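You operate a simulated robot arm through the tools that you are given. There is no shell and no other tool. Be economical: measure what you need, move in short steps, check, and stop when the job is done.

You are at the controls of a simulated two-armed robot. One attempt, no reset.

TASK
Put one of the paper balls from the right bay of the kitting bench on the left bay of the kitting bench. Shut the band drawer. Open the left cupboard door, take the grease tin from the lower shelf of the cream cupboard and put it on the right end of the puller bench and shut the door again. Pick up the tall purple cone with one hand, pass it to the other hand and put it on the shelf under the packing table. Take the yellow cone and put it on the left end of the conveyor top. Any order will do. Set down upright: grease tin, tall purple cone, yellow cone.
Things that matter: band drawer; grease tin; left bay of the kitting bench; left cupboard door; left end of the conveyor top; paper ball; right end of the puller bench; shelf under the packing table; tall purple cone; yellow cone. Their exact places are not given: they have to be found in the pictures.

Only the result counts: the job must be done as asked and must still hold three seconds after the hand-in. Knocking over, shifting, dropping, spilling or breaking anything else fails it.

THE ROBOT
Two 7-joint arms with fingered hands on one trunk, on a base that drives. Base frame: it is fixed to the floor where the robot stands at the start and does not move with it; the origin is under the middle of the robot, x ahead of it, y to its left, z up; the surface under the hand at the start is at about z = 0.88. Readings come in m, degrees, newtons and seconds.
The left shoulder is at the start at [0.07, 0.145, 1.112], the right one opposite. With the tool pointing down near the work surface each hand reaches from about 0.44 to 0.8 m from the robot's upright axis, wherever it stands, measured 20 degrees to its own side. Places, roughly: band drawer [1.9, 1.1, 0.7]; grease tin [1.5, 5.5, 0.5]; left bay of the kitting bench [0.6, 1.3, 0.9]; left cupboard door [1.4, 5.4, 1]; left end of the conveyor top [5.3, -3.6, 0.9]; paper ball (4x4x4 cm) [0.6, -0.1, 0.9]; right end of the puller bench [-1.6, 3.6, 0.8]; shelf under the packing table [-1.4, -2.5, 0.3]; tall purple cone (8x8x15 cm) [-1.1, -1.3, 0.9]; yellow cone (7x7x12 cm) [5.4, -2.4, 0.6]. Payload 3.5 kg a hand.
Tool frame (each hand has its own): the origin (TCP) lies between the finger pads and is the grasp point; the fingertips stand 0.025 m ahead of it; z points along the fingers, y is the line along which they close. Largest opening 0.088 m; the body of the gripper starts 0.029 m behind the TCP. The gripper is a hand of 4 fingers: y runs from the thumb to the fingers, the wrist lies at [-0.013, -0.097, -0.162] in the tool frame, and closing takes about 1.5 s.
Orientation is that of the tool frame in the base frame, as a unit quaternion [w, x, y, z]. With the fingers straight down and the wrist toward the robot, the tool's x, y and z point along [0, 1, 0], [1, 0, 0] and [0, 0, -1] of the base frame.

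THE INTERFACE
- The arms move only by the tool send_rows. It takes "left_motion", "right_motion" or both (then of equal length, played together; a hand with none holds still); each is text: rows parted by semicolons, each of 6 numbers parted by spaces: the turn, a rotation vector about the tool's x, y, z in degrees, then the shift along the tool's x, y, z in m. In form: rx ry rz dx dy dz; .... A call has 1 to 12 rows; each row shifts and turns the commanded pose from where the row before left it, along the tool's axes as they then stand. "left_gripper" and "right_gripper" are, for a hand that has rows, the gripper command, from -1 (fully open) to 1 (shut), values between in proportion, set as the call begins (left out, the last holds). A row lasts 0.2 s, in which the tool goes at most 0.05 m and 8.6 degrees; a call with a longer step from one row to the next is refused whole, and so is a gripper value outside its range. A pose out of reach is approached as far as the arm can. The call stops where the force on the tool passes 40 N (or 10 N more than at its start, if that is more) or the arm is blocked; 0.2 s more then pass. The fingers move at their own pace (about 0.045 m/s each) and stop on an object; they squeeze with about 33 N. The grip force told is the motor's: it shows also when the fingers shut on nothing. Time passes only in rows, and 0.2 s behind the last, so rows that do not move let the fingers close. The reply holds the time, the measured pose of the TCP, the force on the tool along the base axes, the opening and the grip force, in the units named above and with some noise, with the torque about the TCP (base axes, N m) and any sound that the robot's microphone picked up.
- Cameras (640 x 400 px; columns grow to the right, rows downward): "scene" is now at [0.1358, -0.019, 1.4236]; the picture's right is [-0.22, -0.98, 0.00], its down [-0.63, 0.14, -0.76] and it looks along [0.74, -0.17, -0.65] (base axes); focal length 263 px, centre (320, 200). "left" rides on the left gripper at [-0.064, -0.083, -0.098] in its tool frame; the picture's right is [-0.62, -0.37, 0.69], its down [0.71, -0.63, 0.30] and it looks along [0.32, 0.68, 0.65] (tool axes); focal length 265 px, centre (320, 200). "right" rides on the right gripper at [0.064, -0.083, -0.098] in its tool frame; the picture's right is [-0.62, 0.37, -0.69], its down [-0.71, -0.63, 0.30] and it looks along [-0.32, 0.68, 0.65] (tool axes); focal length 265 px, centre (320, 200).
- snapshot(camera): a new picture of that camera. It takes no simulated time.
- slide_trunk(by): slides the trunk up (or, below 0, down) by that many m; the arms and the scene camera ride with it, the base frame stays. It gives what a move gives, with no picture.
- steer(legs): drives the robot by 1 to 6 legs, each [ahead, left, turn to the left] in m, m and degrees, along the robot's own axes; the way and the turn of a leg run together, so that a leg with both is an arc; at most 1.5 m and 180 degrees a leg. The arms and the cameras ride along, it lands a little off, and it stops where it bumps. It gives what a move gives.
- move_fingers(index, middle, ring, thumb_bend, thumb_turn, hand): sets how far each is bent, from 0 (flat) to 1 (curled in); at 0.3 the hand is open as for a grip, at 0.7 the pads meet at the TCP. One left out holds its place. A second passes; each finger stops where it meets its share of the squeeze, and holds until it gets a number again. A gripper value or a shape takes the hand back. It gives what a move gives, with no picture; readings hold the bend of each and the force on the fingers (four entries, about 0 where the hand has none), thumb and palm. thumb_turn goes from beside the hand (0) to across from the fingers (1), as for a grip.
- set_grasp(shape, hand): the hand has 4 fingers and takes this shape, open, in about a second: jaw (thumb against the fingers, like two jaws); tri (thumb and two fingers); tip (a fingertip pinch); poke (one finger out to press); point (the index stretched); flat (the hand flat); cup (the hand cupped); fist (a fist). The gripper value then closes the fingers along that shape, each until it touches; the sizes above hold for jaw. It gives what a move gives, with no picture.
- turn_head(pan, tilt): turns the head with the scene camera to pan (to the left, within 86 degrees either way) and tilt (down, from -29 to 69), counted from straight ahead of the robot. It gives what a move gives.
- locate(camera, pixels): for up to 12 pixels [column, row] of the newest picture of that camera ("zoom" is the newest enlarged one), the place [x, y, z] in the base frame of the surface seen there, good to about 0.003 m. It takes no simulated time.
- zoom(camera, box): a new picture of the part [left, top, right, bottom] of that camera's present view, enlarged. It takes no simulated time.
- hand_in(): hands the job in; it is judged then, once.

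Keep the steps short. Do not move on a guess: measure, check each grasp and each placing, and mend mistakes. In all there are 124 turns and 136 pictures (those below and enlarged ones count). Leave the grippers open and the arms clear of the work at the hand-in unless told otherwise, and finish with a single line.

The tools are called after "Emit:" as a command line: name --argument value ..., lists and objects as JSON in quotes. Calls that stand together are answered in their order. send_rows: Moves the arms, as the interface text tells. Its arguments: {"type":"object","properties":{"left_motion":{"type":"string"},"left_gripper":{"type":"number"},"right_motion":{"type":"string"},"right_gripper":{"type":"number"}},"required":[]} The other tools are called the same way: slide_trunk (by) slides the trunk up or down; set_grasp (shape, hand) gives the hand a shape; move_fingers (index, middle, ring, thumb_bend, thumb_turn, hand) moves the fingers one by one; steer (legs) drives the base; turn_head (pan, tilt) turns the head that bears the scene camera; snapshot (camera) takes a picture; locate (camera, pixels) gives the place of the surface under pixels of a picture; zoom (camera, box) takes an enlarged picture of a part of a camera's view; hand_in () hands the job in.

At the start:

```text
clock: 0.0
left_eef_pos: [0.5489, 0.1161, 1.1148]
left_tool_rot: [0.0, 0.707, 0.708, 0.0]
left_contact_force: [0.2, 0.5, 0.4]
left_wrist_torque: [0.0, -0.03, -0.01]
left_finger_gap: 0.0877
left_finger_force: 0.1
left_shape: jaw
left_bend: [0.3, 0.3, 0.3, 0.3, 0.98]
left_finger forces: [0.0, 0.0, 0.0, 0.0, 0.0, 0.1]
right_eef_pos: [0.4778, -0.2918, 1.0669]
right_tool_rot: [0.0, 0.707, 0.707, 0.0]
right_contact_force: [-0.5, -0.2, 0.6]
right_wrist_torque: [0.01, 0.0, -0.02]
right_finger_gap: 0.0878
right_finger_force: 0.0
right_shape: jaw
right_bend: [0.3, 0.3, 0.3, 0.3, 0.98]
right_finger forces: [0.0, 0.1, 0.0, 0.1, 0.1, 0.0]
trunk travel left (down, up): [-0.675, 0.165]
robot x, y, heading: [0.0, 0.0013, 0.3]
head pan, tilt: [-12.8, 40.3]
```

scene: 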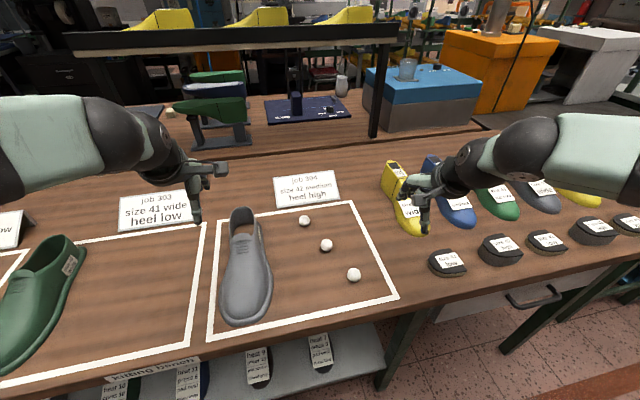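
right: 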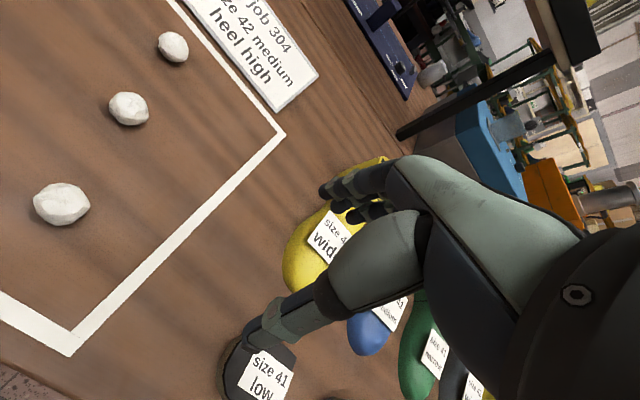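
left: 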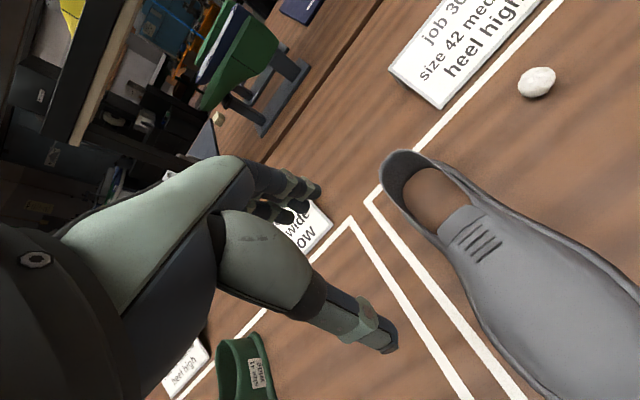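

The scene shows three paper balls in the right bay at about (304,221), (326,245) and (354,274). I'll measure them and the bay lines.

Emit:
locate --camera "scene" --pixels '[[304, 220], [326, 244], [354, 273], [340, 280], [270, 260], [240, 240], [395, 297], [350, 203], [190, 345]]'

Emit:
turn_head --pan 50 --tilt 35

Emit:
snapshot --camera "scene"

```text
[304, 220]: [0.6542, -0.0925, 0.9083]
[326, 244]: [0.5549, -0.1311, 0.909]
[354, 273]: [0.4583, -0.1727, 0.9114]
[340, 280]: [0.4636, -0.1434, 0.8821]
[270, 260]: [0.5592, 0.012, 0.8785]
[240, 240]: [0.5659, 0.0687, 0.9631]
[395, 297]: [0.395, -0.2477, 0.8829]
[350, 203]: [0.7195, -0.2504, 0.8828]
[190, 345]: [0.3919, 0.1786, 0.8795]
```

```text
clock: 1.3
left_eef_pos: [0.548, 0.1154, 1.1137]
left_tool_rot: [0.001, 0.707, 0.707, -0.001]
left_contact_force: [-0.3, 0.5, 0.0]
left_wrist_torque: [0.01, 0.01, -0.01]
left_finger_gap: 0.0876
left_finger_force: 0.2
left_shape: jaw
left_bend: [0.3, 0.3, 0.3, 0.3, 0.98]
left_finger forces: [0.0, 0.0, 0.0, 0.1, 0.0, 0.1]
right_eef_pos: [0.479, -0.2922, 1.0671]
right_tool_rot: [0.0, 0.707, 0.707, 0.0]
right_contact_force: [0.4, 0.5, -1.4]
right_wrist_torque: [0.0, -0.02, -0.05]
right_finger_gap: 0.0876
right_finger_force: 0.1
right_shape: jaw
right_bend: [0.3, 0.3, 0.3, 0.3, 0.98]
right_finger forces: [0.0, 0.1, 0.0, 0.0, 0.0, 0.1]
trunk travel left (down, up): [-0.675, 0.165]
robot x, y, heading: [0.0009, 0.0023, 0.1]
head pan, tilt: [50.0, 35.0]
```

```text
132 pictures are left
```

scene: 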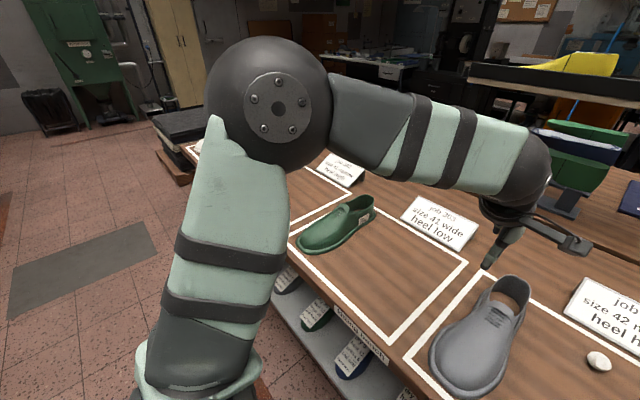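

The nearest ball, centre about (0.467, -0.175, 0.90), suits the right hand. I'll move above it first, then look with the hand camera.

Emit:
send_rows --right_motion "0 0 0 0.04 -0.004 0; 0 0 0 0.04 -0.004 0; 0 0 0 0.037 -0.004 0; 0 0 0 0 0 0.045; 0 0 0 0 0 0.035; 0 0 0 0 0 0" --right_gripper -0.4

Emit:
snapshot --camera "right"

```text
clock: 2.7
left_eef_pos: [0.5484, 0.1155, 1.1146]
left_tool_rot: [0.0, 0.707, 0.708, 0.0]
left_contact_force: [0.1, 0.2, -0.1]
left_wrist_torque: [0.0, 0.04, 0.0]
left_finger_gap: 0.0877
left_finger_force: 0.0
left_shape: jaw
left_bend: [0.3, 0.3, 0.3, 0.3, 0.98]
left_finger forces: [0.0, 0.0, 0.0, 0.0, 0.0, 0.0]
right_eef_pos: [0.4639, -0.1749, 0.9872]
right_tool_rot: [0.001, 0.708, 0.707, 0.001]
right_contact_force: [-0.9, 0.7, -0.8]
right_wrist_torque: [0.0, -0.01, -0.02]
right_finger_gap: 0.0621
right_finger_force: 0.0
right_shape: jaw
right_bend: [0.27, 0.37, 0.34, 0.58, 0.99]
right_finger forces: [0.1, 0.0, 0.0, 0.1, 0.0, 0.0]
trunk travel left (down, up): [-0.675, 0.165]
robot x, y, heading: [0.0013, -0.0009, -0.3]
head pan, tilt: [50.0, 35.0]
```

```text
131 pictures are left
```

right: 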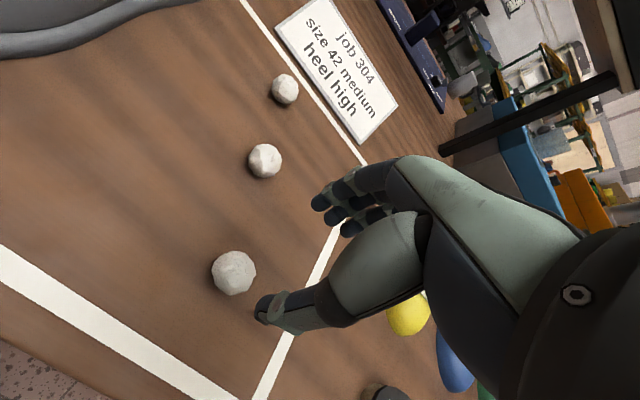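

The nearest ball is at (234,272). I'll check its place against the TCP before going down.

Emit:
locate --camera "right" --pixels '[[234, 272], [222, 265], [250, 280], [264, 160]]'

```text
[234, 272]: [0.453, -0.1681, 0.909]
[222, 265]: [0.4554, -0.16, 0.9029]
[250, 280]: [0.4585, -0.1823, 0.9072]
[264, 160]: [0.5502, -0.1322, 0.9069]
```

It is aligned within a few millimetres. I'll go down 8 cm and close.

Emit:
send_rows --right_motion "0 0 0 0.003 -0.002 0.03; 0 0 0 0 0 0.03; 0 0 0 0 0 0.02; 0 0 0 0 0 0"

Emit:
send_rows --right_motion "0 0 0 0 0 0; 0 0 0 0 0 0; 0 0 0 0 0 0; 0 0 0 0 0 0; 0 0 0 0 0 0; 0 0 0 0 0 0; 0 0 0 0 0 0; 0 0 0 0 0 0" --right_gripper 1

Emit:
send_rows --right_motion "0 0 0 0 0 -0.03; 0 0 0 0 0 -0.04; 0 0 0 0 0 -0.05; 0 0 0 0 0 -0.04; 0 0 0 0 0 0"

Emit:
snapshot --camera "right"

```text
clock: 3.7
left_eef_pos: [0.5497, 0.116, 1.1135]
left_tool_rot: [0.0, 0.707, 0.707, 0.0]
left_contact_force: [0.4, -0.1, 0.4]
left_wrist_torque: [0.01, 0.02, -0.03]
left_finger_gap: 0.0876
left_finger_force: 0.0
left_shape: jaw
left_bend: [0.3, 0.3, 0.3, 0.3, 0.98]
left_finger forces: [0.0, 0.0, 0.0, 0.1, 0.0, 0.0]
right_eef_pos: [0.4638, -0.1734, 0.9076]
right_tool_rot: [0.0, 0.708, 0.707, 0.0]
right_contact_force: [0.7, 0.5, 0.9]
right_wrist_torque: [0.01, -0.04, 0.0]
right_finger_gap: 0.0619
right_finger_force: 0.0
right_shape: jaw
right_bend: [0.27, 0.37, 0.34, 0.58, 0.99]
right_finger forces: [0.0, 0.1, 0.0, 0.1, 0.0, 0.1]
trunk travel left (down, up): [-0.675, 0.165]
robot x, y, heading: [-0.0006, -0.0002, -0.1]
head pan, tilt: [50.0, 35.0]
```

```text
clock: 5.5
left_eef_pos: [0.5485, 0.1152, 1.1137]
left_tool_rot: [0.0, 0.707, 0.708, 0.0]
left_contact_force: [-0.5, 0.2, 0.8]
left_wrist_torque: [0.0, 0.0, -0.01]
left_finger_gap: 0.0874
left_finger_force: 0.1
left_shape: jaw
left_bend: [0.3, 0.3, 0.3, 0.3, 0.98]
left_finger forces: [0.0, 0.0, 0.1, 0.0, 0.1, 0.0]
right_eef_pos: [0.4648, -0.1725, 0.9081]
right_tool_rot: [0.0, 0.707, 0.707, 0.0]
right_contact_force: [-0.2, 0.2, -1.4]
right_wrist_torque: [0.0, 0.02, 0.0]
right_finger_gap: 0.0054
right_finger_force: 33.3
right_shape: jaw
right_bend: [0.72, 0.72, 0.7, 0.78, 1.0]
right_finger forces: [0.0, 0.0, 0.1, 0.1, 0.0, 0.0]
trunk travel left (down, up): [-0.675, 0.165]
robot x, y, heading: [-0.0005, 0.0007, 0.4]
head pan, tilt: [50.0, 35.0]
```

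```text
clock: 6.7
left_eef_pos: [0.5495, 0.1154, 1.1152]
left_tool_rot: [-0.001, 0.707, 0.707, -0.001]
left_contact_force: [0.8, -0.2, -0.9]
left_wrist_torque: [0.01, 0.0, -0.01]
left_finger_gap: 0.0877
left_finger_force: 0.0
left_shape: jaw
left_bend: [0.3, 0.3, 0.3, 0.3, 0.98]
left_finger forces: [0.0, 0.1, 0.1, 0.1, 0.0, 0.0]
right_eef_pos: [0.4657, -0.1741, 1.0673]
right_tool_rot: [-0.001, 0.708, 0.706, 0.0]
right_contact_force: [0.0, -0.1, -0.3]
right_wrist_torque: [-0.02, 0.0, 0.01]
right_finger_gap: 0.0053
right_finger_force: 33.0
right_shape: jaw
right_bend: [0.72, 0.72, 0.7, 0.78, 1.0]
right_finger forces: [0.0, 0.1, 0.1, 0.0, 0.1, 0.0]
trunk travel left (down, up): [-0.675, 0.165]
robot x, y, heading: [0.0017, -0.0009, 0.1]
head pan, tilt: [50.0, 35.0]
```

```text
130 pictures are left
```

right: 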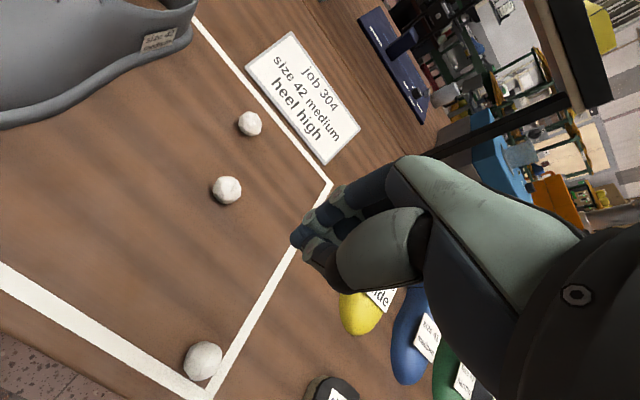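

The hand missed: the ball squirted out to (203,360), still on the bench. I'll measure where it is and look at it.

Emit:
locate --camera "right" --pixels '[[203, 360], [226, 190], [250, 123], [296, 240], [300, 255]]'

Emit:
zoom --camera "right" --box '[240, 150, 480, 300]'

```text
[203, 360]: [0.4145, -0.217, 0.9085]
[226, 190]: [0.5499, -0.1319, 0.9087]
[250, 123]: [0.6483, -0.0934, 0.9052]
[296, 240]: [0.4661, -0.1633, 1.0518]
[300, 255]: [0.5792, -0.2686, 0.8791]
```

```text
2.67 times, centred on (360, 225) of right
```

zoom: 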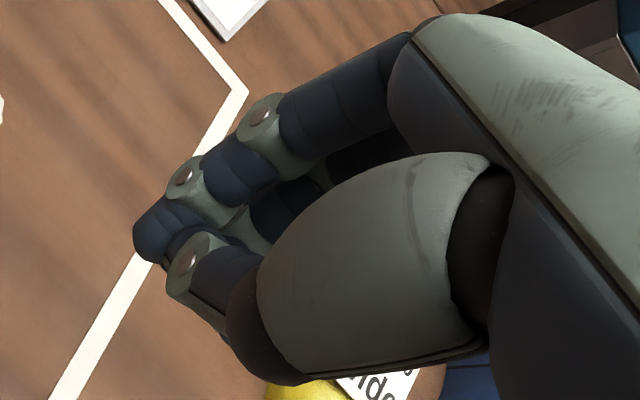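

I'll go for the same ball again so the other two stay untouched, this time fully open. First, hover over (0.42, -0.221).

Emit:
send_rows --right_motion "0 0 0 -0.023 -0.023 0; 0 0 0 -0.024 -0.023 0; 0 0 0 0 0 0.04; 0 0 0 0 0 0.04; 0 0 0 0 0 0; 0 0 0 0 0 0; 0 0 0 0 0 0; 0 0 0 0 0 0" --right_gripper -1

Emit:
snapshot --camera "right"

Emit:
turn_head --pan -25 --tilt 55

Emit:
snapshot --camera "scene"

```text
clock: 8.5
left_eef_pos: [0.5492, 0.1164, 1.1143]
left_tool_rot: [0.0, 0.707, 0.707, 0.0]
left_contact_force: [-0.1, 0.4, 0.1]
left_wrist_torque: [0.0, -0.01, 0.01]
left_finger_gap: 0.0874
left_finger_force: 0.2
left_shape: jaw
left_bend: [0.3, 0.3, 0.3, 0.3, 0.98]
left_finger forces: [0.1, 0.0, 0.1, 0.0, 0.0, 0.0]
right_eef_pos: [0.4195, -0.2181, 0.9854]
right_tool_rot: [0.001, 0.707, 0.707, 0.0]
right_contact_force: [-0.2, 0.4, 0.2]
right_wrist_torque: [0.0, 0.0, 0.03]
right_finger_gap: 0.0876
right_finger_force: 0.1
right_shape: jaw
right_bend: [0.3, 0.3, 0.3, 0.3, 0.98]
right_finger forces: [0.0, 0.0, 0.0, 0.0, 0.1, 0.1]
trunk travel left (down, up): [-0.675, 0.165]
robot x, y, heading: [-0.0007, -0.0028, 0.1]
head pan, tilt: [50.0, 35.0]
```

```text
128 pictures are left
```

right: 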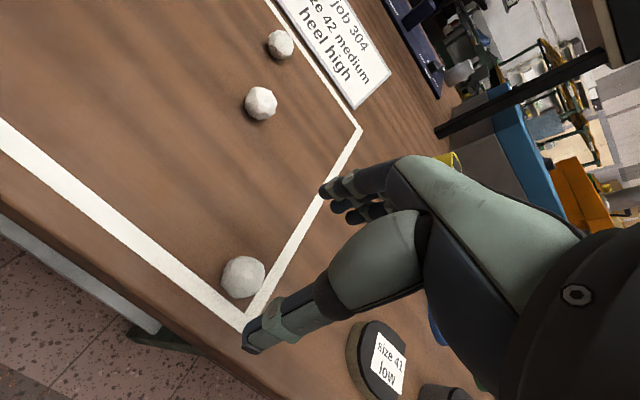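

```text
clock: 10.0
left_eef_pos: [0.5487, 0.1154, 1.1142]
left_tool_rot: [0.0, 0.707, 0.707, 0.0]
left_contact_force: [-0.3, -0.1, -0.1]
left_wrist_torque: [0.04, 0.0, 0.01]
left_finger_gap: 0.0876
left_finger_force: 0.0
left_shape: jaw
left_bend: [0.3, 0.3, 0.3, 0.3, 0.98]
left_finger forces: [0.0, 0.0, 0.0, 0.0, 0.0, 0.1]
right_eef_pos: [0.4202, -0.2174, 0.9841]
right_tool_rot: [-0.001, 0.708, 0.706, 0.0]
right_contact_force: [-0.2, 0.3, 0.1]
right_wrist_torque: [0.04, 0.03, 0.03]
right_finger_gap: 0.0878
right_finger_force: 0.0
right_shape: jaw
right_bend: [0.3, 0.3, 0.3, 0.3, 0.98]
right_finger forces: [0.1, 0.0, 0.0, 0.0, 0.0, 0.0]
trunk travel left (down, up): [-0.675, 0.165]
robot x, y, heading: [0.0007, -0.0013, 0.4]
head pan, tilt: [-25.0, 55.0]
```

```text
127 pictures are left
```

scene: 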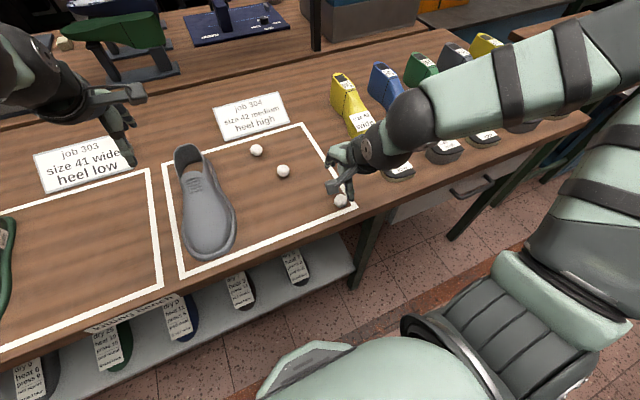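

Projecting the TCP into the hand picture puts the ball about 6 mm nearer the robot and 6 mm right of the TCP. I'll correct for that, go down, and look before closing.

Emit:
send_rows --right_motion "0 0 0 -0.006 -0.006 0; 0 0 0 0 0 0.03; 0 0 0 0 0 0.03; 0 0 0 0 0 0.02; 0 0 0 0 0 0"

Emit:
snapshot --camera "right"

```text
clock: 11.2
left_eef_pos: [0.5496, 0.1155, 1.1139]
left_tool_rot: [0.0, 0.707, 0.707, -0.001]
left_contact_force: [-0.6, -0.3, 0.5]
left_wrist_torque: [-0.01, -0.02, 0.03]
left_finger_gap: 0.0879
left_finger_force: 0.0
left_shape: jaw
left_bend: [0.3, 0.3, 0.3, 0.3, 0.98]
left_finger forces: [0.1, 0.0, 0.1, 0.1, 0.0, 0.1]
right_eef_pos: [0.4122, -0.2228, 0.9063]
right_tool_rot: [0.0, 0.707, 0.707, 0.0]
right_contact_force: [0.5, 0.2, 0.8]
right_wrist_torque: [-0.03, -0.01, 0.01]
right_finger_gap: 0.0877
right_finger_force: 0.1
right_shape: jaw
right_bend: [0.3, 0.3, 0.3, 0.3, 0.98]
right_finger forces: [0.0, 0.0, 0.0, 0.1, 0.0, 0.0]
trunk travel left (down, up): [-0.675, 0.165]
robot x, y, heading: [-0.0002, 0.0044, 0.1]
head pan, tilt: [-25.0, 55.0]
```

```text
126 pictures are left
```

right: 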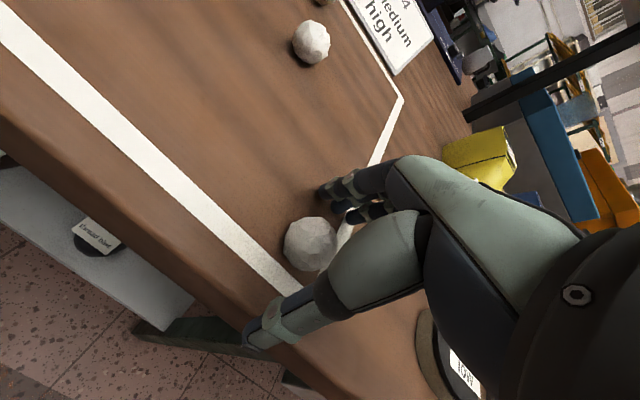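

The ball sits within 3 mm of the TCP. I'll nudge and close.

Emit:
send_rows --right_motion "0 0 0 0.003 0 0.002; 0 0 0 0 0 0; 0 0 0 0 0 0; 0 0 0 0 0 0; 0 0 0 0 0 0; 0 0 0 0 0 0; 0 0 0 0 0 0; 0 0 0 0 0 0; 0 0 0 0 0 0" --right_gripper 1

Emit:
snapshot --camera "right"

```text
clock: 13.2
left_eef_pos: [0.5488, 0.1161, 1.1133]
left_tool_rot: [0.0, 0.707, 0.708, 0.001]
left_contact_force: [0.0, 0.2, -0.5]
left_wrist_torque: [-0.03, 0.0, -0.02]
left_finger_gap: 0.0875
left_finger_force: 0.0
left_shape: jaw
left_bend: [0.3, 0.3, 0.3, 0.3, 0.98]
left_finger forces: [0.0, 0.0, 0.0, 0.0, 0.0, 0.1]
right_eef_pos: [0.4115, -0.2228, 0.9063]
right_tool_rot: [-0.001, 0.707, 0.707, 0.001]
right_contact_force: [-0.1, 0.3, -0.5]
right_wrist_torque: [0.01, 0.03, 0.02]
right_finger_gap: 0.0027
right_finger_force: 32.7
right_shape: jaw
right_bend: [0.7, 0.48, 0.71, 0.61, 1.0]
right_finger forces: [0.0, 0.1, 0.1, 0.1, 0.0, 0.0]
trunk travel left (down, up): [-0.675, 0.165]
robot x, y, heading: [-0.0023, -0.0018, -0.0]
head pan, tilt: [-25.0, 55.0]
```

```text
125 pictures are left
```

right: 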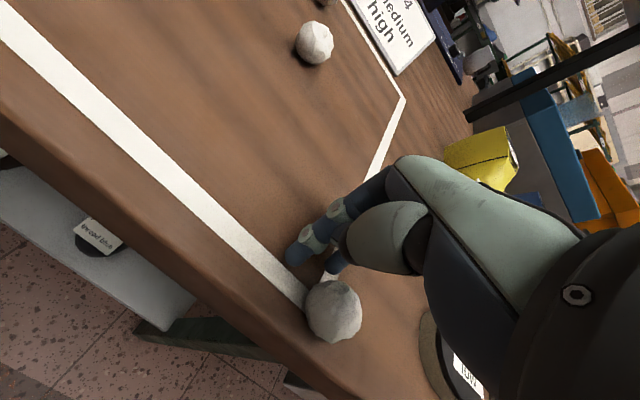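

The ball slipped out again, now at (334,312). I'll measure it, and zoom in to see how the fingers lie before opening.

Emit:
locate --camera "right" --pixels '[[334, 312], [312, 310], [355, 310], [334, 335], [330, 262], [300, 250], [380, 240]]'

Emit:
zoom --camera "right" --box '[240, 180, 480, 330]'

Emit:
zoom --camera "scene" --box '[280, 120, 440, 220]'

```text
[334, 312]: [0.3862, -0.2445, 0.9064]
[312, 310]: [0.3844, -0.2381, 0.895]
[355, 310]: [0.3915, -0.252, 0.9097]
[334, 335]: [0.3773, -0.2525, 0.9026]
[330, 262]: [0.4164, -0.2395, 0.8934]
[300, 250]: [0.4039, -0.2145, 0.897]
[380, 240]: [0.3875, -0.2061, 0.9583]
```

```text
2.67 times, centred on (360, 255) of right
```

zoom: 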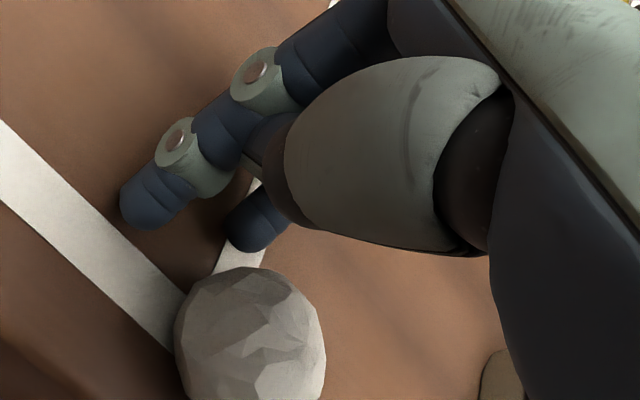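

```text
4.00 times, centred on (360, 170) of scene
```

zoom: 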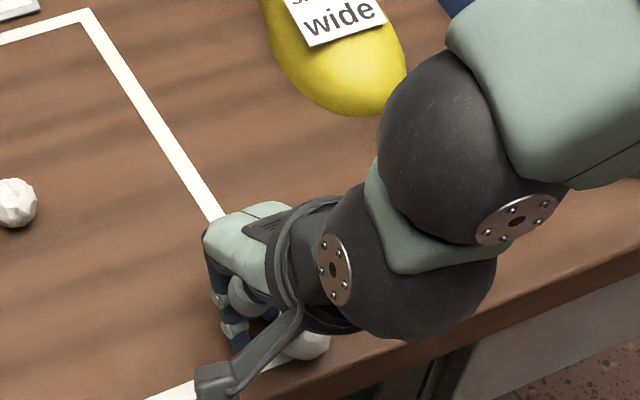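

The ball rests at about (0.388, -0.247), near the front edge and clear of the fingertips. I'll lift straight up while closed, then switch to the three-point shape so two fingers cradle the ball against the thumb.

Emit:
send_rows --right_motion "0 0 0 0 0 -0.02; 0 0 0 0 0 -0.04; 0 0 0 0 0 -0.04; 0 0 0 0 0 0"

Emit:
set_grasp --hand "right" --shape "tri"

Emit:
snapshot --camera "right"

Emit:
locate --camera "right" --pixels '[[262, 330], [325, 195], [340, 210]]'

```text
clock: 14.2
left_eef_pos: [0.5493, 0.1146, 1.1149]
left_tool_rot: [-0.001, 0.707, 0.707, -0.001]
left_contact_force: [0.5, 0.9, -0.4]
left_wrist_torque: [-0.04, -0.02, 0.01]
left_finger_gap: 0.0876
left_finger_force: 0.0
left_shape: jaw
left_bend: [0.3, 0.3, 0.3, 0.3, 0.98]
left_finger forces: [0.1, 0.0, 0.0, 0.0, 0.0, 0.0]
right_eef_pos: [0.4115, -0.2214, 1.006]
right_tool_rot: [-0.001, 0.708, 0.706, 0.0]
right_contact_force: [1.0, -0.2, 0.3]
right_wrist_torque: [-0.01, 0.0, 0.0]
right_finger_gap: 0.0027
right_finger_force: 33.3
right_shape: jaw
right_bend: [0.7, 0.48, 0.71, 0.61, 1.0]
right_finger forces: [0.0, 0.1, 0.0, 0.0, 0.0, 0.1]
trunk travel left (down, up): [-0.675, 0.165]
robot x, y, heading: [-0.0006, -0.0004, 0.0]
head pan, tilt: [-25.0, 55.0]
```

```text
clock: 15.1
left_eef_pos: [0.5488, 0.1162, 1.1141]
left_tool_rot: [0.0, 0.708, 0.706, 0.0]
left_contact_force: [0.2, 0.2, 0.2]
left_wrist_torque: [0.0, 0.0, 0.0]
left_finger_gap: 0.0877
left_finger_force: 0.0
left_shape: jaw
left_bend: [0.3, 0.3, 0.3, 0.3, 0.98]
left_finger forces: [0.1, 0.0, 0.0, 0.1, 0.1, 0.0]
right_eef_pos: [0.4116, -0.2207, 1.0053]
right_tool_rot: [0.0, 0.707, 0.707, 0.0]
right_contact_force: [-0.1, 0.4, -0.2]
right_wrist_torque: [0.01, 0.0, -0.01]
right_finger_gap: 0.0874
right_finger_force: 0.0
right_shape: tri
right_bend: [0.3, 0.3, 0.99, 0.3, 0.98]
right_finger forces: [0.0, 0.0, 0.0, 0.1, 0.1, 0.0]
trunk travel left (down, up): [-0.675, 0.165]
robot x, y, heading: [-0.0039, -0.0032, -0.0]
head pan, tilt: [-25.0, 55.0]
```

```text
122 pictures are left
```

right: 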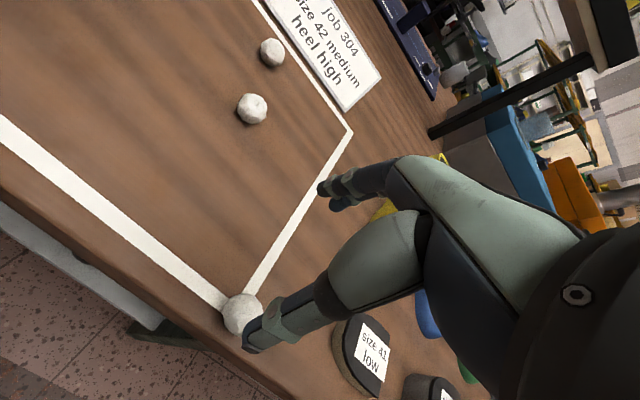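

```text
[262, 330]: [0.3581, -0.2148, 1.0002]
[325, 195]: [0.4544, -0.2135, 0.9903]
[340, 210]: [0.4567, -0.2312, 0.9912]
```

Tri shape is set. By projection the ball is at about (0.391, -0.250). I'll hover so it lies between index and middle, pre-close to a 7 cm gap, go down and look.

Emit:
send_rows --right_motion "0 0 0 -0.022 -0.0205 0; 0 0 0 0 0 0.03; 0 0 0 0 0 0; 0 0 0 0 0 0.03; 0 0 0 0 0 0.025; 0 0 0 0 0 0" --right_gripper -0.6

Emit:
snapshot --camera "right"

```text
clock: 16.5
left_eef_pos: [0.5474, 0.1165, 1.1144]
left_tool_rot: [0.0, 0.708, 0.706, 0.0]
left_contact_force: [-0.2, 0.8, 0.7]
left_wrist_torque: [0.0, 0.01, 0.01]
left_finger_gap: 0.0875
left_finger_force: 0.0
left_shape: jaw
left_bend: [0.3, 0.3, 0.3, 0.3, 0.98]
left_finger forces: [0.0, 0.0, 0.0, 0.1, 0.0, 0.0]
right_eef_pos: [0.3987, -0.2441, 0.9201]
right_tool_rot: [-0.001, 0.707, 0.707, 0.0]
right_contact_force: [-0.8, -0.7, -0.3]
right_wrist_torque: [-0.04, 0.0, -0.01]
right_finger_gap: 0.0707
right_finger_force: 0.0
right_shape: tri
right_bend: [0.27, 0.34, 0.99, 0.49, 0.99]
right_finger forces: [0.0, 0.0, 0.1, 0.1, 0.0, 0.1]
right hand out of reach, approached as far as the arm can: row 2
trunk travel left (down, up): [-0.675, 0.165]
robot x, y, heading: [-0.0011, 0.0005, -0.0]
head pan, tilt: [-25.0, 55.0]
```

```text
121 pictures are left
```

right: 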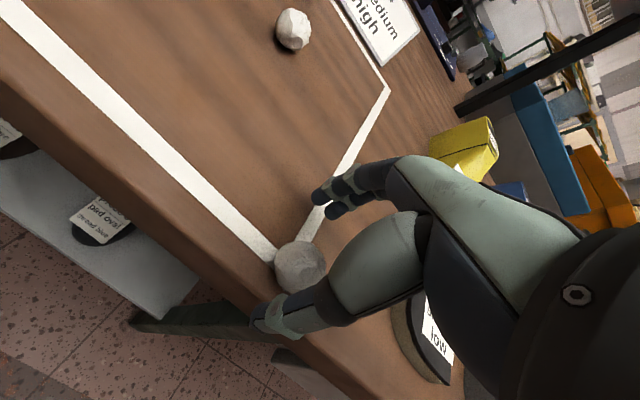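

The hand is at its inner reach limit, so I'll raise it and drive the base back 12 cm for room.

Emit:
send_rows --right_motion "0 0 0 0 0 -0.04; 0 0 0 0 0 -0.04; 0 0 0 0 0 0"

Emit:
steer --legs '[[-0.12, 0, 0]]'

Emit:
snapshot --camera "right"

```text
clock: 17.3
left_eef_pos: [0.5496, 0.1147, 1.1146]
left_tool_rot: [-0.001, 0.708, 0.707, -0.001]
left_contact_force: [0.7, -0.5, -0.6]
left_wrist_torque: [-0.01, 0.01, 0.02]
left_finger_gap: 0.0876
left_finger_force: 0.1
left_shape: jaw
left_bend: [0.3, 0.3, 0.3, 0.3, 0.98]
left_finger forces: [0.0, 0.1, 0.1, 0.0, 0.0, 0.1]
right_eef_pos: [0.4013, -0.2464, 1.0007]
right_tool_rot: [-0.001, 0.708, 0.706, 0.0]
right_contact_force: [-1.1, 0.1, -1.1]
right_wrist_torque: [0.03, 0.01, 0.01]
right_finger_gap: 0.0706
right_finger_force: 0.0
right_shape: tri
right_bend: [0.27, 0.34, 0.99, 0.49, 0.99]
right_finger forces: [0.0, 0.0, 0.0, 0.0, 0.0, 0.1]
right hand out of reach, approached as far as the arm can: row 1
trunk travel left (down, up): [-0.675, 0.165]
robot x, y, heading: [-0.0008, -0.0011, 0.2]
head pan, tilt: [-25.0, 55.0]
```

```text
clock: 18.5
left_eef_pos: [0.4297, 0.1158, 1.1134]
left_tool_rot: [0.0, 0.707, 0.707, -0.001]
left_contact_force: [0.2, 0.3, 0.2]
left_wrist_torque: [0.01, 0.01, -0.04]
left_finger_gap: 0.0874
left_finger_force: 0.1
left_shape: jaw
left_bend: [0.3, 0.3, 0.3, 0.3, 0.98]
left_finger forces: [0.1, 0.1, 0.0, 0.1, 0.0, 0.0]
right_eef_pos: [0.2806, -0.2459, 0.9997]
right_tool_rot: [-0.001, 0.708, 0.707, 0.0]
right_contact_force: [0.3, 0.4, 0.0]
right_wrist_torque: [0.0, 0.01, 0.0]
right_finger_gap: 0.0707
right_finger_force: 0.2
right_shape: tri
right_bend: [0.27, 0.34, 0.99, 0.49, 0.99]
right_finger forces: [0.0, 0.0, 0.1, 0.1, 0.1, 0.0]
trunk travel left (down, up): [-0.675, 0.165]
robot x, y, heading: [-0.1199, -0.0047, -0.1]
head pan, tilt: [-25.0, 55.0]
```

```text
120 pictures are left
```

right: 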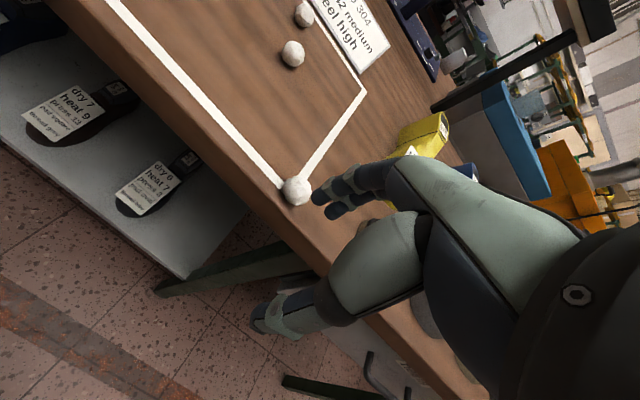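

Now I'll hover over the ball again (+0.110 x) at a lower height.

Emit:
send_rows --right_motion "0 0 0 0.001 0.04 0; 0 0 0 0.001 0.04 0; 0 0 0 0.001 0.03 0; 0 0 0 0 0 0.04; 0 0 0 0 0 0"

Emit:
snapshot --camera "right"

```text
clock: 19.7
left_eef_pos: [0.4275, 0.1165, 1.1147]
left_tool_rot: [0.0, 0.707, 0.707, 0.0]
left_contact_force: [0.4, 0.7, 0.4]
left_wrist_torque: [-0.02, -0.01, -0.02]
left_finger_gap: 0.0874
left_finger_force: 0.1
left_shape: jaw
left_bend: [0.3, 0.3, 0.3, 0.3, 0.98]
left_finger forces: [0.0, 0.0, 0.1, 0.0, 0.1, 0.0]
right_eef_pos: [0.3901, -0.2423, 0.9587]
right_tool_rot: [0.0, 0.707, 0.707, 0.001]
right_contact_force: [0.0, -0.6, -0.1]
right_wrist_torque: [0.0, -0.03, -0.04]
right_finger_gap: 0.0706
right_finger_force: 0.0
right_shape: tri
right_bend: [0.27, 0.34, 0.99, 0.49, 0.99]
right_finger forces: [0.0, 0.0, 0.0, 0.1, 0.1, 0.0]
trunk travel left (down, up): [-0.675, 0.165]
robot x, y, heading: [-0.121, -0.0006, -0.1]
head pan, tilt: [-25.0, 55.0]
```

```text
119 pictures are left
```

right: 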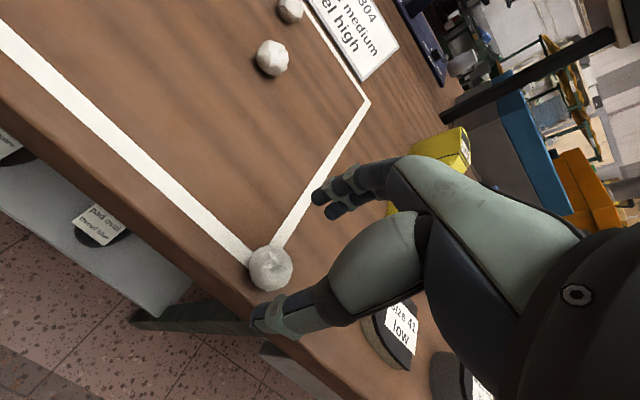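

The ball projects to 8 mm on the middle-finger side and 0 mm along the closing line, as intended. I'll go down and close in slow stages.

Emit:
send_rows --right_motion "0 0 0 0 0 0.03; 0 0 0 0 0 0.025; 0 0 0 0 0 0; 0 0 0 0 0 0"

Emit:
send_rows --right_motion "0 0 0 0 0 0; 0 0 0 0 0 0; 0 0 0 0 0 0; 0 0 0 0 0 0" --right_gripper -0.2

Emit:
snapshot --camera "right"

```text
clock: 20.7
left_eef_pos: [0.4283, 0.115, 1.1146]
left_tool_rot: [0.0, 0.707, 0.707, 0.0]
left_contact_force: [-1.3, -0.6, -0.6]
left_wrist_torque: [-0.04, 0.04, 0.04]
left_finger_gap: 0.0875
left_finger_force: 0.1
left_shape: jaw
left_bend: [0.3, 0.3, 0.3, 0.3, 0.98]
left_finger forces: [0.1, 0.1, 0.1, 0.0, 0.0, 0.0]
right_eef_pos: [0.3891, -0.2427, 0.9058]
right_tool_rot: [-0.001, 0.707, 0.707, 0.0]
right_contact_force: [0.6, 0.6, 1.2]
right_wrist_torque: [0.02, -0.04, 0.01]
right_finger_gap: 0.0703
right_finger_force: 0.0
right_shape: tri
right_bend: [0.27, 0.34, 0.99, 0.49, 0.99]
right_finger forces: [0.0, 0.7, 0.0, 0.0, 0.1, 0.0]
trunk travel left (down, up): [-0.675, 0.165]
robot x, y, heading: [-0.121, -0.0001, -0.2]
head pan, tilt: [-25.0, 55.0]
```

```text
clock: 21.7
left_eef_pos: [0.4283, 0.1173, 1.1146]
left_tool_rot: [0.0, 0.707, 0.707, 0.0]
left_contact_force: [-0.1, -0.1, -0.4]
left_wrist_torque: [-0.01, 0.0, 0.0]
left_finger_gap: 0.0876
left_finger_force: 0.1
left_shape: jaw
left_bend: [0.3, 0.3, 0.3, 0.3, 0.98]
left_finger forces: [0.1, 0.1, 0.0, 0.0, 0.0, 0.0]
right_eef_pos: [0.3879, -0.2426, 0.9077]
right_tool_rot: [0.0, 0.708, 0.706, 0.0]
right_contact_force: [-0.1, -0.6, 0.9]
right_wrist_torque: [0.01, -0.03, -0.04]
right_finger_gap: 0.0534
right_finger_force: 0.0
right_shape: tri
right_bend: [0.73, 0.4, 0.99, 0.64, 1.0]
right_finger forces: [0.0, 0.5, 0.0, 0.0, 0.0, 0.1]
trunk travel left (down, up): [-0.675, 0.165]
robot x, y, heading: [-0.1161, 0.0034, 0.0]
head pan, tilt: [-25.0, 55.0]
```

```text
118 pictures are left
```

right: 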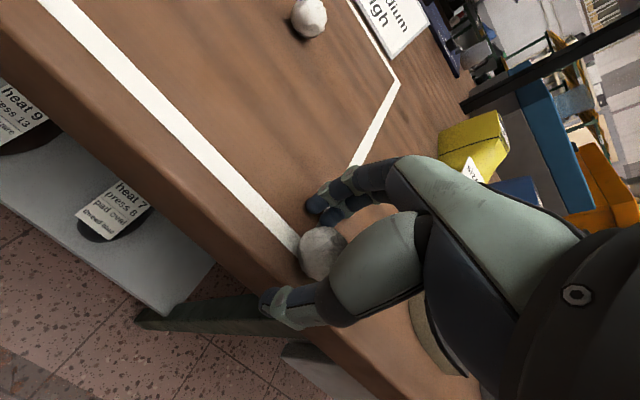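

The readings are odd: index bend 0.73 while the picture shows it extended. I'll zoom in before closing further.

Emit:
zoom --camera "right" --box '[240, 160, 440, 340]'

Emit:
locate --camera "zoom" --pixels '[[240, 150], [300, 190], [250, 280], [110, 480], [330, 220]]'

```text
2.22 times, centred on (340, 250) of right
```

zoom: 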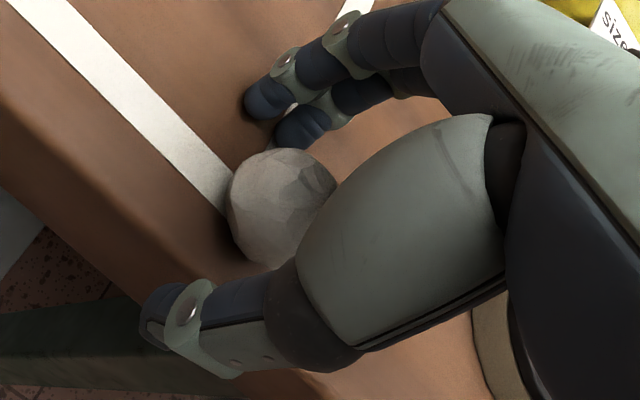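

```text
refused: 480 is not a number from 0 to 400
```

The ball just touches the second finger and sits in front of the thumb. I'll close a bit further and look again.

Emit:
send_rows --right_motion "0 0 0 0 0 0; 0 0 0 0 0 0; 0 0 0 0 0 0; 0 0 0 0 0 0" --right_gripper 0.05

Emit:
zoom --camera "right" --box '[240, 160, 440, 340]'

Emit:
locate --camera "zoom" --pixels '[[240, 150], [300, 130], [260, 100], [280, 200]]'

```text
clock: 22.7
left_eef_pos: [0.4277, 0.117, 1.1141]
left_tool_rot: [-0.001, 0.707, 0.707, 0.001]
left_contact_force: [0.1, -0.2, 0.5]
left_wrist_torque: [-0.01, 0.0, 0.0]
left_finger_gap: 0.0875
left_finger_force: 0.1
left_shape: jaw
left_bend: [0.3, 0.3, 0.3, 0.3, 0.98]
left_finger forces: [0.0, 0.0, 0.1, 0.0, 0.1, 0.0]
right_eef_pos: [0.3885, -0.2421, 0.9064]
right_tool_rot: [0.0, 0.708, 0.706, 0.0]
right_contact_force: [0.5, -0.1, 0.5]
right_wrist_torque: [0.01, -0.08, 0.02]
right_finger_gap: 0.042
right_finger_force: 0.0
right_shape: tri
right_bend: [0.74, 0.45, 0.99, 0.71, 1.0]
right_finger forces: [0.0, 0.5, 0.1, 0.0, 0.1, 0.0]
trunk travel left (down, up): [-0.675, 0.165]
robot x, y, heading: [-0.1206, -0.0001, -0.1]
head pan, tilt: [-25.0, 55.0]
```

```text
2.22 times, centred on (340, 250) of right
```

zoom: 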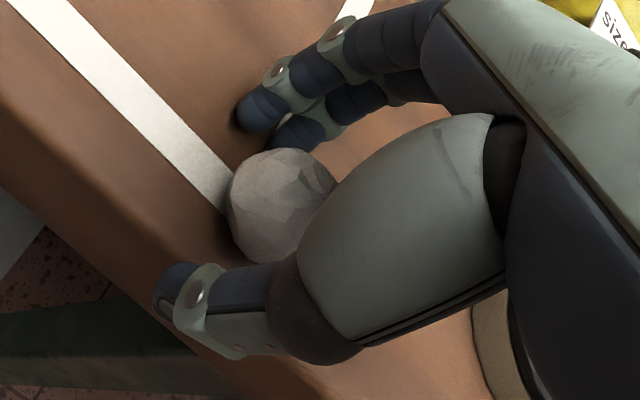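

```text
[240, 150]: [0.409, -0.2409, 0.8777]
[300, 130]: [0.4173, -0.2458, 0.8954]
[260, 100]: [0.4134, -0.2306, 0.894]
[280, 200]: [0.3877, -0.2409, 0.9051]
```

Both fingers bracket the back of the ball and the thumb is about 1 cm off. I'll continue closing.

Emit:
send_rows --right_motion "0 0 0 0 0 0; 0 0 0 0 0 0; 0 0 0 0 0 0; 0 0 0 0 0 0" --right_gripper 0.25

Emit:
zoom --camera "right" --box '[240, 160, 440, 340]'

```text
clock: 23.7
left_eef_pos: [0.4278, 0.1162, 1.1145]
left_tool_rot: [0.0, 0.707, 0.707, 0.001]
left_contact_force: [-0.4, -0.7, 0.0]
left_wrist_torque: [-0.02, 0.02, -0.01]
left_finger_gap: 0.0876
left_finger_force: 0.1
left_shape: jaw
left_bend: [0.3, 0.3, 0.3, 0.3, 0.98]
left_finger forces: [0.0, 0.0, 0.0, 0.1, 0.1, 0.1]
right_eef_pos: [0.3892, -0.2419, 0.9053]
right_tool_rot: [0.0, 0.708, 0.706, 0.0]
right_contact_force: [-0.6, -0.2, 0.2]
right_wrist_torque: [0.0, 0.02, -0.01]
right_finger_gap: 0.0334
right_finger_force: 0.1
right_shape: tri
right_bend: [0.74, 0.5, 0.99, 0.73, 1.0]
right_finger forces: [0.1, 0.2, 0.0, 0.1, 0.0, 0.1]
trunk travel left (down, up): [-0.675, 0.165]
robot x, y, heading: [-0.1221, 0.0028, 0.0]
head pan, tilt: [-25.0, 55.0]
```

```text
2.22 times, centred on (340, 250) of right
```

zoom: 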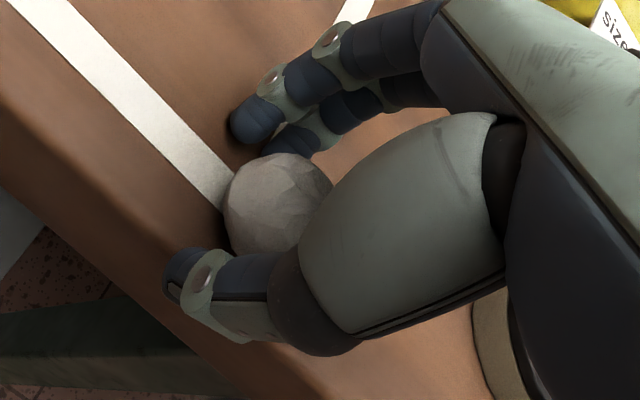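

The ball is caged well between thumb and fingers. I'll close to grip.

Emit:
send_rows --right_motion "0 0 0 0 0 0; 0 0 0 0 0 0; 0 0 0 0 0 0; 0 0 0 0 0 0" --right_gripper 0.5

Emit:
zoom --camera "right" --box '[240, 160, 440, 340]'

```text
clock: 24.7
left_eef_pos: [0.4293, 0.1166, 1.1137]
left_tool_rot: [-0.001, 0.707, 0.707, -0.001]
left_contact_force: [-0.2, -0.2, 0.0]
left_wrist_torque: [0.01, 0.01, -0.01]
left_finger_gap: 0.0877
left_finger_force: 0.0
left_shape: jaw
left_bend: [0.3, 0.3, 0.3, 0.3, 0.98]
left_finger forces: [0.1, 0.1, 0.0, 0.1, 0.0, 0.1]
right_eef_pos: [0.3896, -0.2432, 0.906]
right_tool_rot: [-0.001, 0.708, 0.706, 0.0]
right_contact_force: [-0.2, 0.7, -0.4]
right_wrist_torque: [-0.01, 0.01, 0.04]
right_finger_gap: 0.0
right_finger_force: 33.1
right_shape: tri
right_bend: [0.7, 0.7, 1.0, 0.81, 1.0]
right_finger forces: [0.0, 0.0, 0.0, 0.1, 0.0, 0.1]
trunk travel left (down, up): [-0.675, 0.165]
robot x, y, heading: [-0.1236, -0.0001, 0.0]
head pan, tilt: [-25.0, 55.0]
```

```text
2.22 times, centred on (340, 250) of right
```

zoom: 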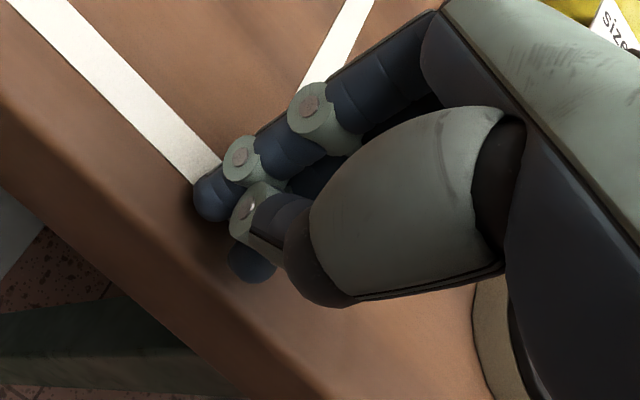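

It escaped again. I need to find it with the full views.

Emit:
snapshot --camera "right"

Emit:
snapshot --camera "scene"

```text
113 pictures are left
```

right: 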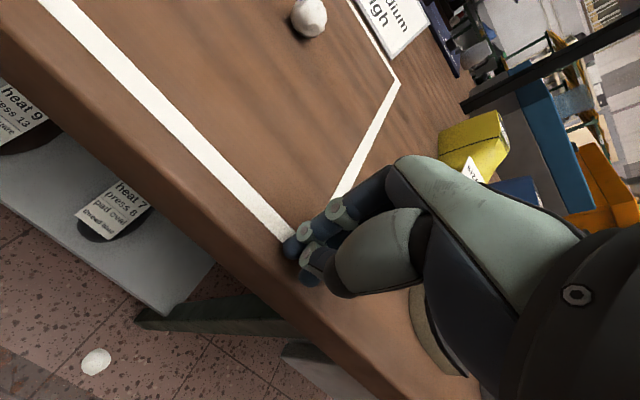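

```text
112 pictures are left
```

scene: 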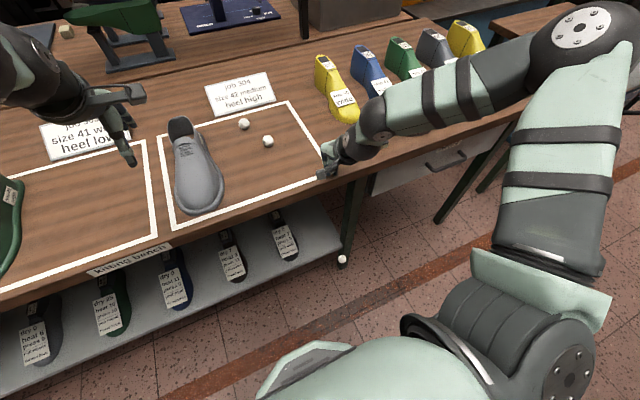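

The ball has dropped to the floor near the bench leg. Before another grasp I need to know how thumb and fingers really meet, so I'll lift, set the jaw half closed in the air, and measure the finger and thumb positions while locating the ball.

Emit:
locate --camera "scene" --pixels '[[342, 257], [346, 245], [360, 280], [330, 285]]'

Emit:
send_rows --right_motion "0 0 0 0 0 -0.04; 0 0 0 0 0 -0.05; 0 0 0 0 0 -0.05; 0 0 0 0 0 0"

Emit:
set_grasp --hand "right" --shape "jaw"

Emit:
send_rows --right_motion "0 0 0 0 0 0; 0 0 0 0 0 0; 0 0 0 0 0 0; 0 0 0 0 0 0; 0 0 0 0 0 0" --right_gripper 0.1

Emit:
zoom --camera "right" --box '[240, 160, 400, 340]'

```text
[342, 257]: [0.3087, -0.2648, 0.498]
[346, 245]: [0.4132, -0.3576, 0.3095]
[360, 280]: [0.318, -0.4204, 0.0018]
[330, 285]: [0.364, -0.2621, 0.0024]
```

```text
clock: 25.7
left_eef_pos: [0.4283, 0.1154, 1.1142]
left_tool_rot: [-0.001, 0.707, 0.708, 0.0]
left_contact_force: [0.6, 0.6, -0.2]
left_wrist_torque: [-0.02, 0.0, 0.03]
left_finger_gap: 0.0879
left_finger_force: 0.0
left_shape: jaw
left_bend: [0.3, 0.3, 0.3, 0.3, 0.98]
left_finger forces: [0.0, 0.0, 0.0, 0.0, 0.1, 0.1]
right_eef_pos: [0.3923, -0.2412, 1.0448]
right_tool_rot: [-0.001, 0.708, 0.706, 0.001]
right_contact_force: [0.1, -0.4, -0.1]
right_wrist_torque: [0.03, -0.01, 0.01]
right_finger_gap: 0.0
right_finger_force: 32.5
right_shape: tri
right_bend: [0.7, 0.7, 1.0, 0.81, 1.0]
right_finger forces: [0.1, 0.1, 0.1, 0.0, 0.0, 0.1]
trunk travel left (down, up): [-0.675, 0.165]
robot x, y, heading: [-0.1216, 0.0031, 0.0]
head pan, tilt: [-25.0, 55.0]
```

```text
clock: 26.6
left_eef_pos: [0.4278, 0.1154, 1.1132]
left_tool_rot: [0.0, 0.708, 0.706, 0.0]
left_contact_force: [-0.6, 0.2, 0.4]
left_wrist_torque: [0.02, -0.02, -0.04]
left_finger_gap: 0.0877
left_finger_force: 0.1
left_shape: jaw
left_bend: [0.3, 0.3, 0.3, 0.3, 0.98]
left_finger forces: [0.1, 0.0, 0.0, 0.0, 0.0, 0.1]
right_eef_pos: [0.3908, -0.2425, 1.0443]
right_tool_rot: [0.0, 0.708, 0.707, 0.0]
right_contact_force: [-0.4, 0.5, 0.1]
right_wrist_torque: [0.01, 0.05, 0.03]
right_finger_gap: 0.0878
right_finger_force: 0.1
right_shape: jaw
right_bend: [0.3, 0.3, 0.3, 0.3, 0.98]
right_finger forces: [0.1, 0.1, 0.1, 0.0, 0.0, 0.0]
trunk travel left (down, up): [-0.675, 0.165]
robot x, y, heading: [-0.1192, 0.0006, 0.1]
head pan, tilt: [-25.0, 55.0]
```

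```text
clock: 27.8
left_eef_pos: [0.428, 0.1149, 1.1152]
left_tool_rot: [0.001, 0.707, 0.707, -0.001]
left_contact_force: [-0.8, 0.2, -0.2]
left_wrist_torque: [-0.02, 0.02, 0.0]
left_finger_gap: 0.0876
left_finger_force: 0.0
left_shape: jaw
left_bend: [0.3, 0.3, 0.3, 0.3, 0.98]
left_finger forces: [0.0, 0.0, 0.0, 0.0, 0.1, 0.0]
right_eef_pos: [0.3922, -0.2425, 1.0445]
right_tool_rot: [0.0, 0.708, 0.706, 0.0]
right_contact_force: [0.3, -0.1, -0.2]
right_wrist_torque: [0.03, 0.01, 0.0]
right_finger_gap: 0.04
right_finger_force: 0.0
right_shape: jaw
right_bend: [0.74, 0.46, 0.43, 0.71, 1.0]
right_finger forces: [0.0, 0.0, 0.1, 0.1, 0.0, 0.0]
trunk travel left (down, up): [-0.675, 0.165]
robot x, y, heading: [-0.1212, -0.0013, -0.1]
head pan, tilt: [-25.0, 55.0]
```

```text
2.22 times, centred on (320, 250) of right
```

zoom: 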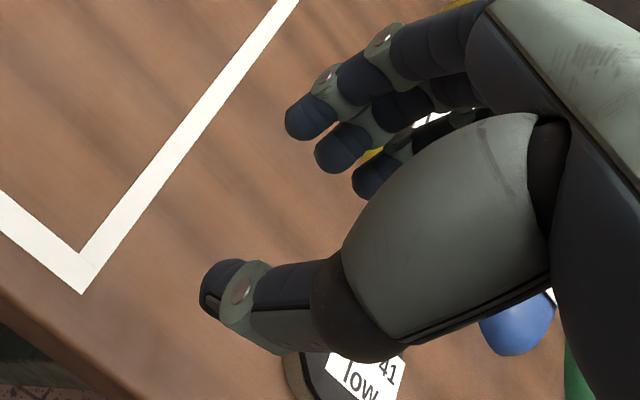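

The ball was still in mid-air in that picture. Measuring the finger tips, and taking another look for the ball.

Emit:
locate --camera "zoom" --pixels '[[305, 120], [300, 132], [338, 148], [370, 178], [215, 285], [225, 265], [255, 310], [290, 270], [420, 230], [345, 90]]'

Emit:
turn_head --pan -25 --tilt 68

Emit:
snapshot --camera "scene"

```text
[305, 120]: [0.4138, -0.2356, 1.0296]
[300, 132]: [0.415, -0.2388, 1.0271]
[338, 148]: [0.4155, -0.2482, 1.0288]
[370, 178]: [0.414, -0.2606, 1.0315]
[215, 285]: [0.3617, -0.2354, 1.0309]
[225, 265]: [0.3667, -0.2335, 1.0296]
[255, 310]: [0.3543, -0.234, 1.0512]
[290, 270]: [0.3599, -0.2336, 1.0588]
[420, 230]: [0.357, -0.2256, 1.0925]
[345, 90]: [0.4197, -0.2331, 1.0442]
```

```text
clock: 28.6
left_eef_pos: [0.4274, 0.116, 1.1141]
left_tool_rot: [0.0, 0.708, 0.707, 0.0]
left_contact_force: [-0.4, 0.4, -0.3]
left_wrist_torque: [0.01, 0.01, 0.0]
left_finger_gap: 0.0876
left_finger_force: 0.0
left_shape: jaw
left_bend: [0.3, 0.3, 0.3, 0.3, 0.98]
left_finger forces: [0.0, 0.0, 0.1, 0.0, 0.0, 0.0]
right_eef_pos: [0.3923, -0.2413, 1.0448]
right_tool_rot: [0.0, 0.708, 0.707, 0.0]
right_contact_force: [0.3, -0.3, -0.1]
right_wrist_torque: [-0.01, -0.01, 0.05]
right_finger_gap: 0.04
right_finger_force: 0.1
right_shape: jaw
right_bend: [0.74, 0.46, 0.43, 0.71, 1.0]
right_finger forces: [0.0, 0.0, 0.0, 0.1, 0.0, 0.1]
trunk travel left (down, up): [-0.675, 0.165]
robot x, y, heading: [-0.1224, -0.0051, -0.0]
head pan, tilt: [-25.0, 68.0]
```

```text
110 pictures are left
```

scene: 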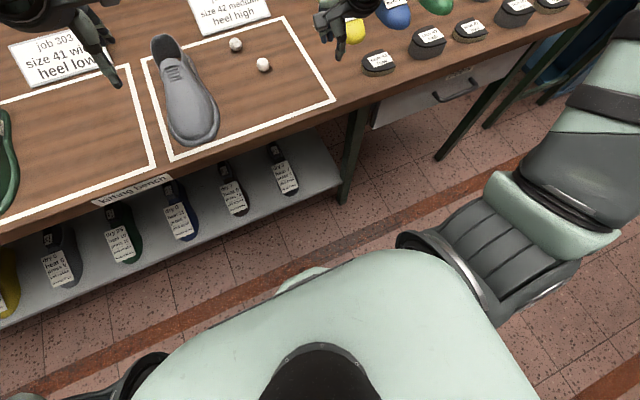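

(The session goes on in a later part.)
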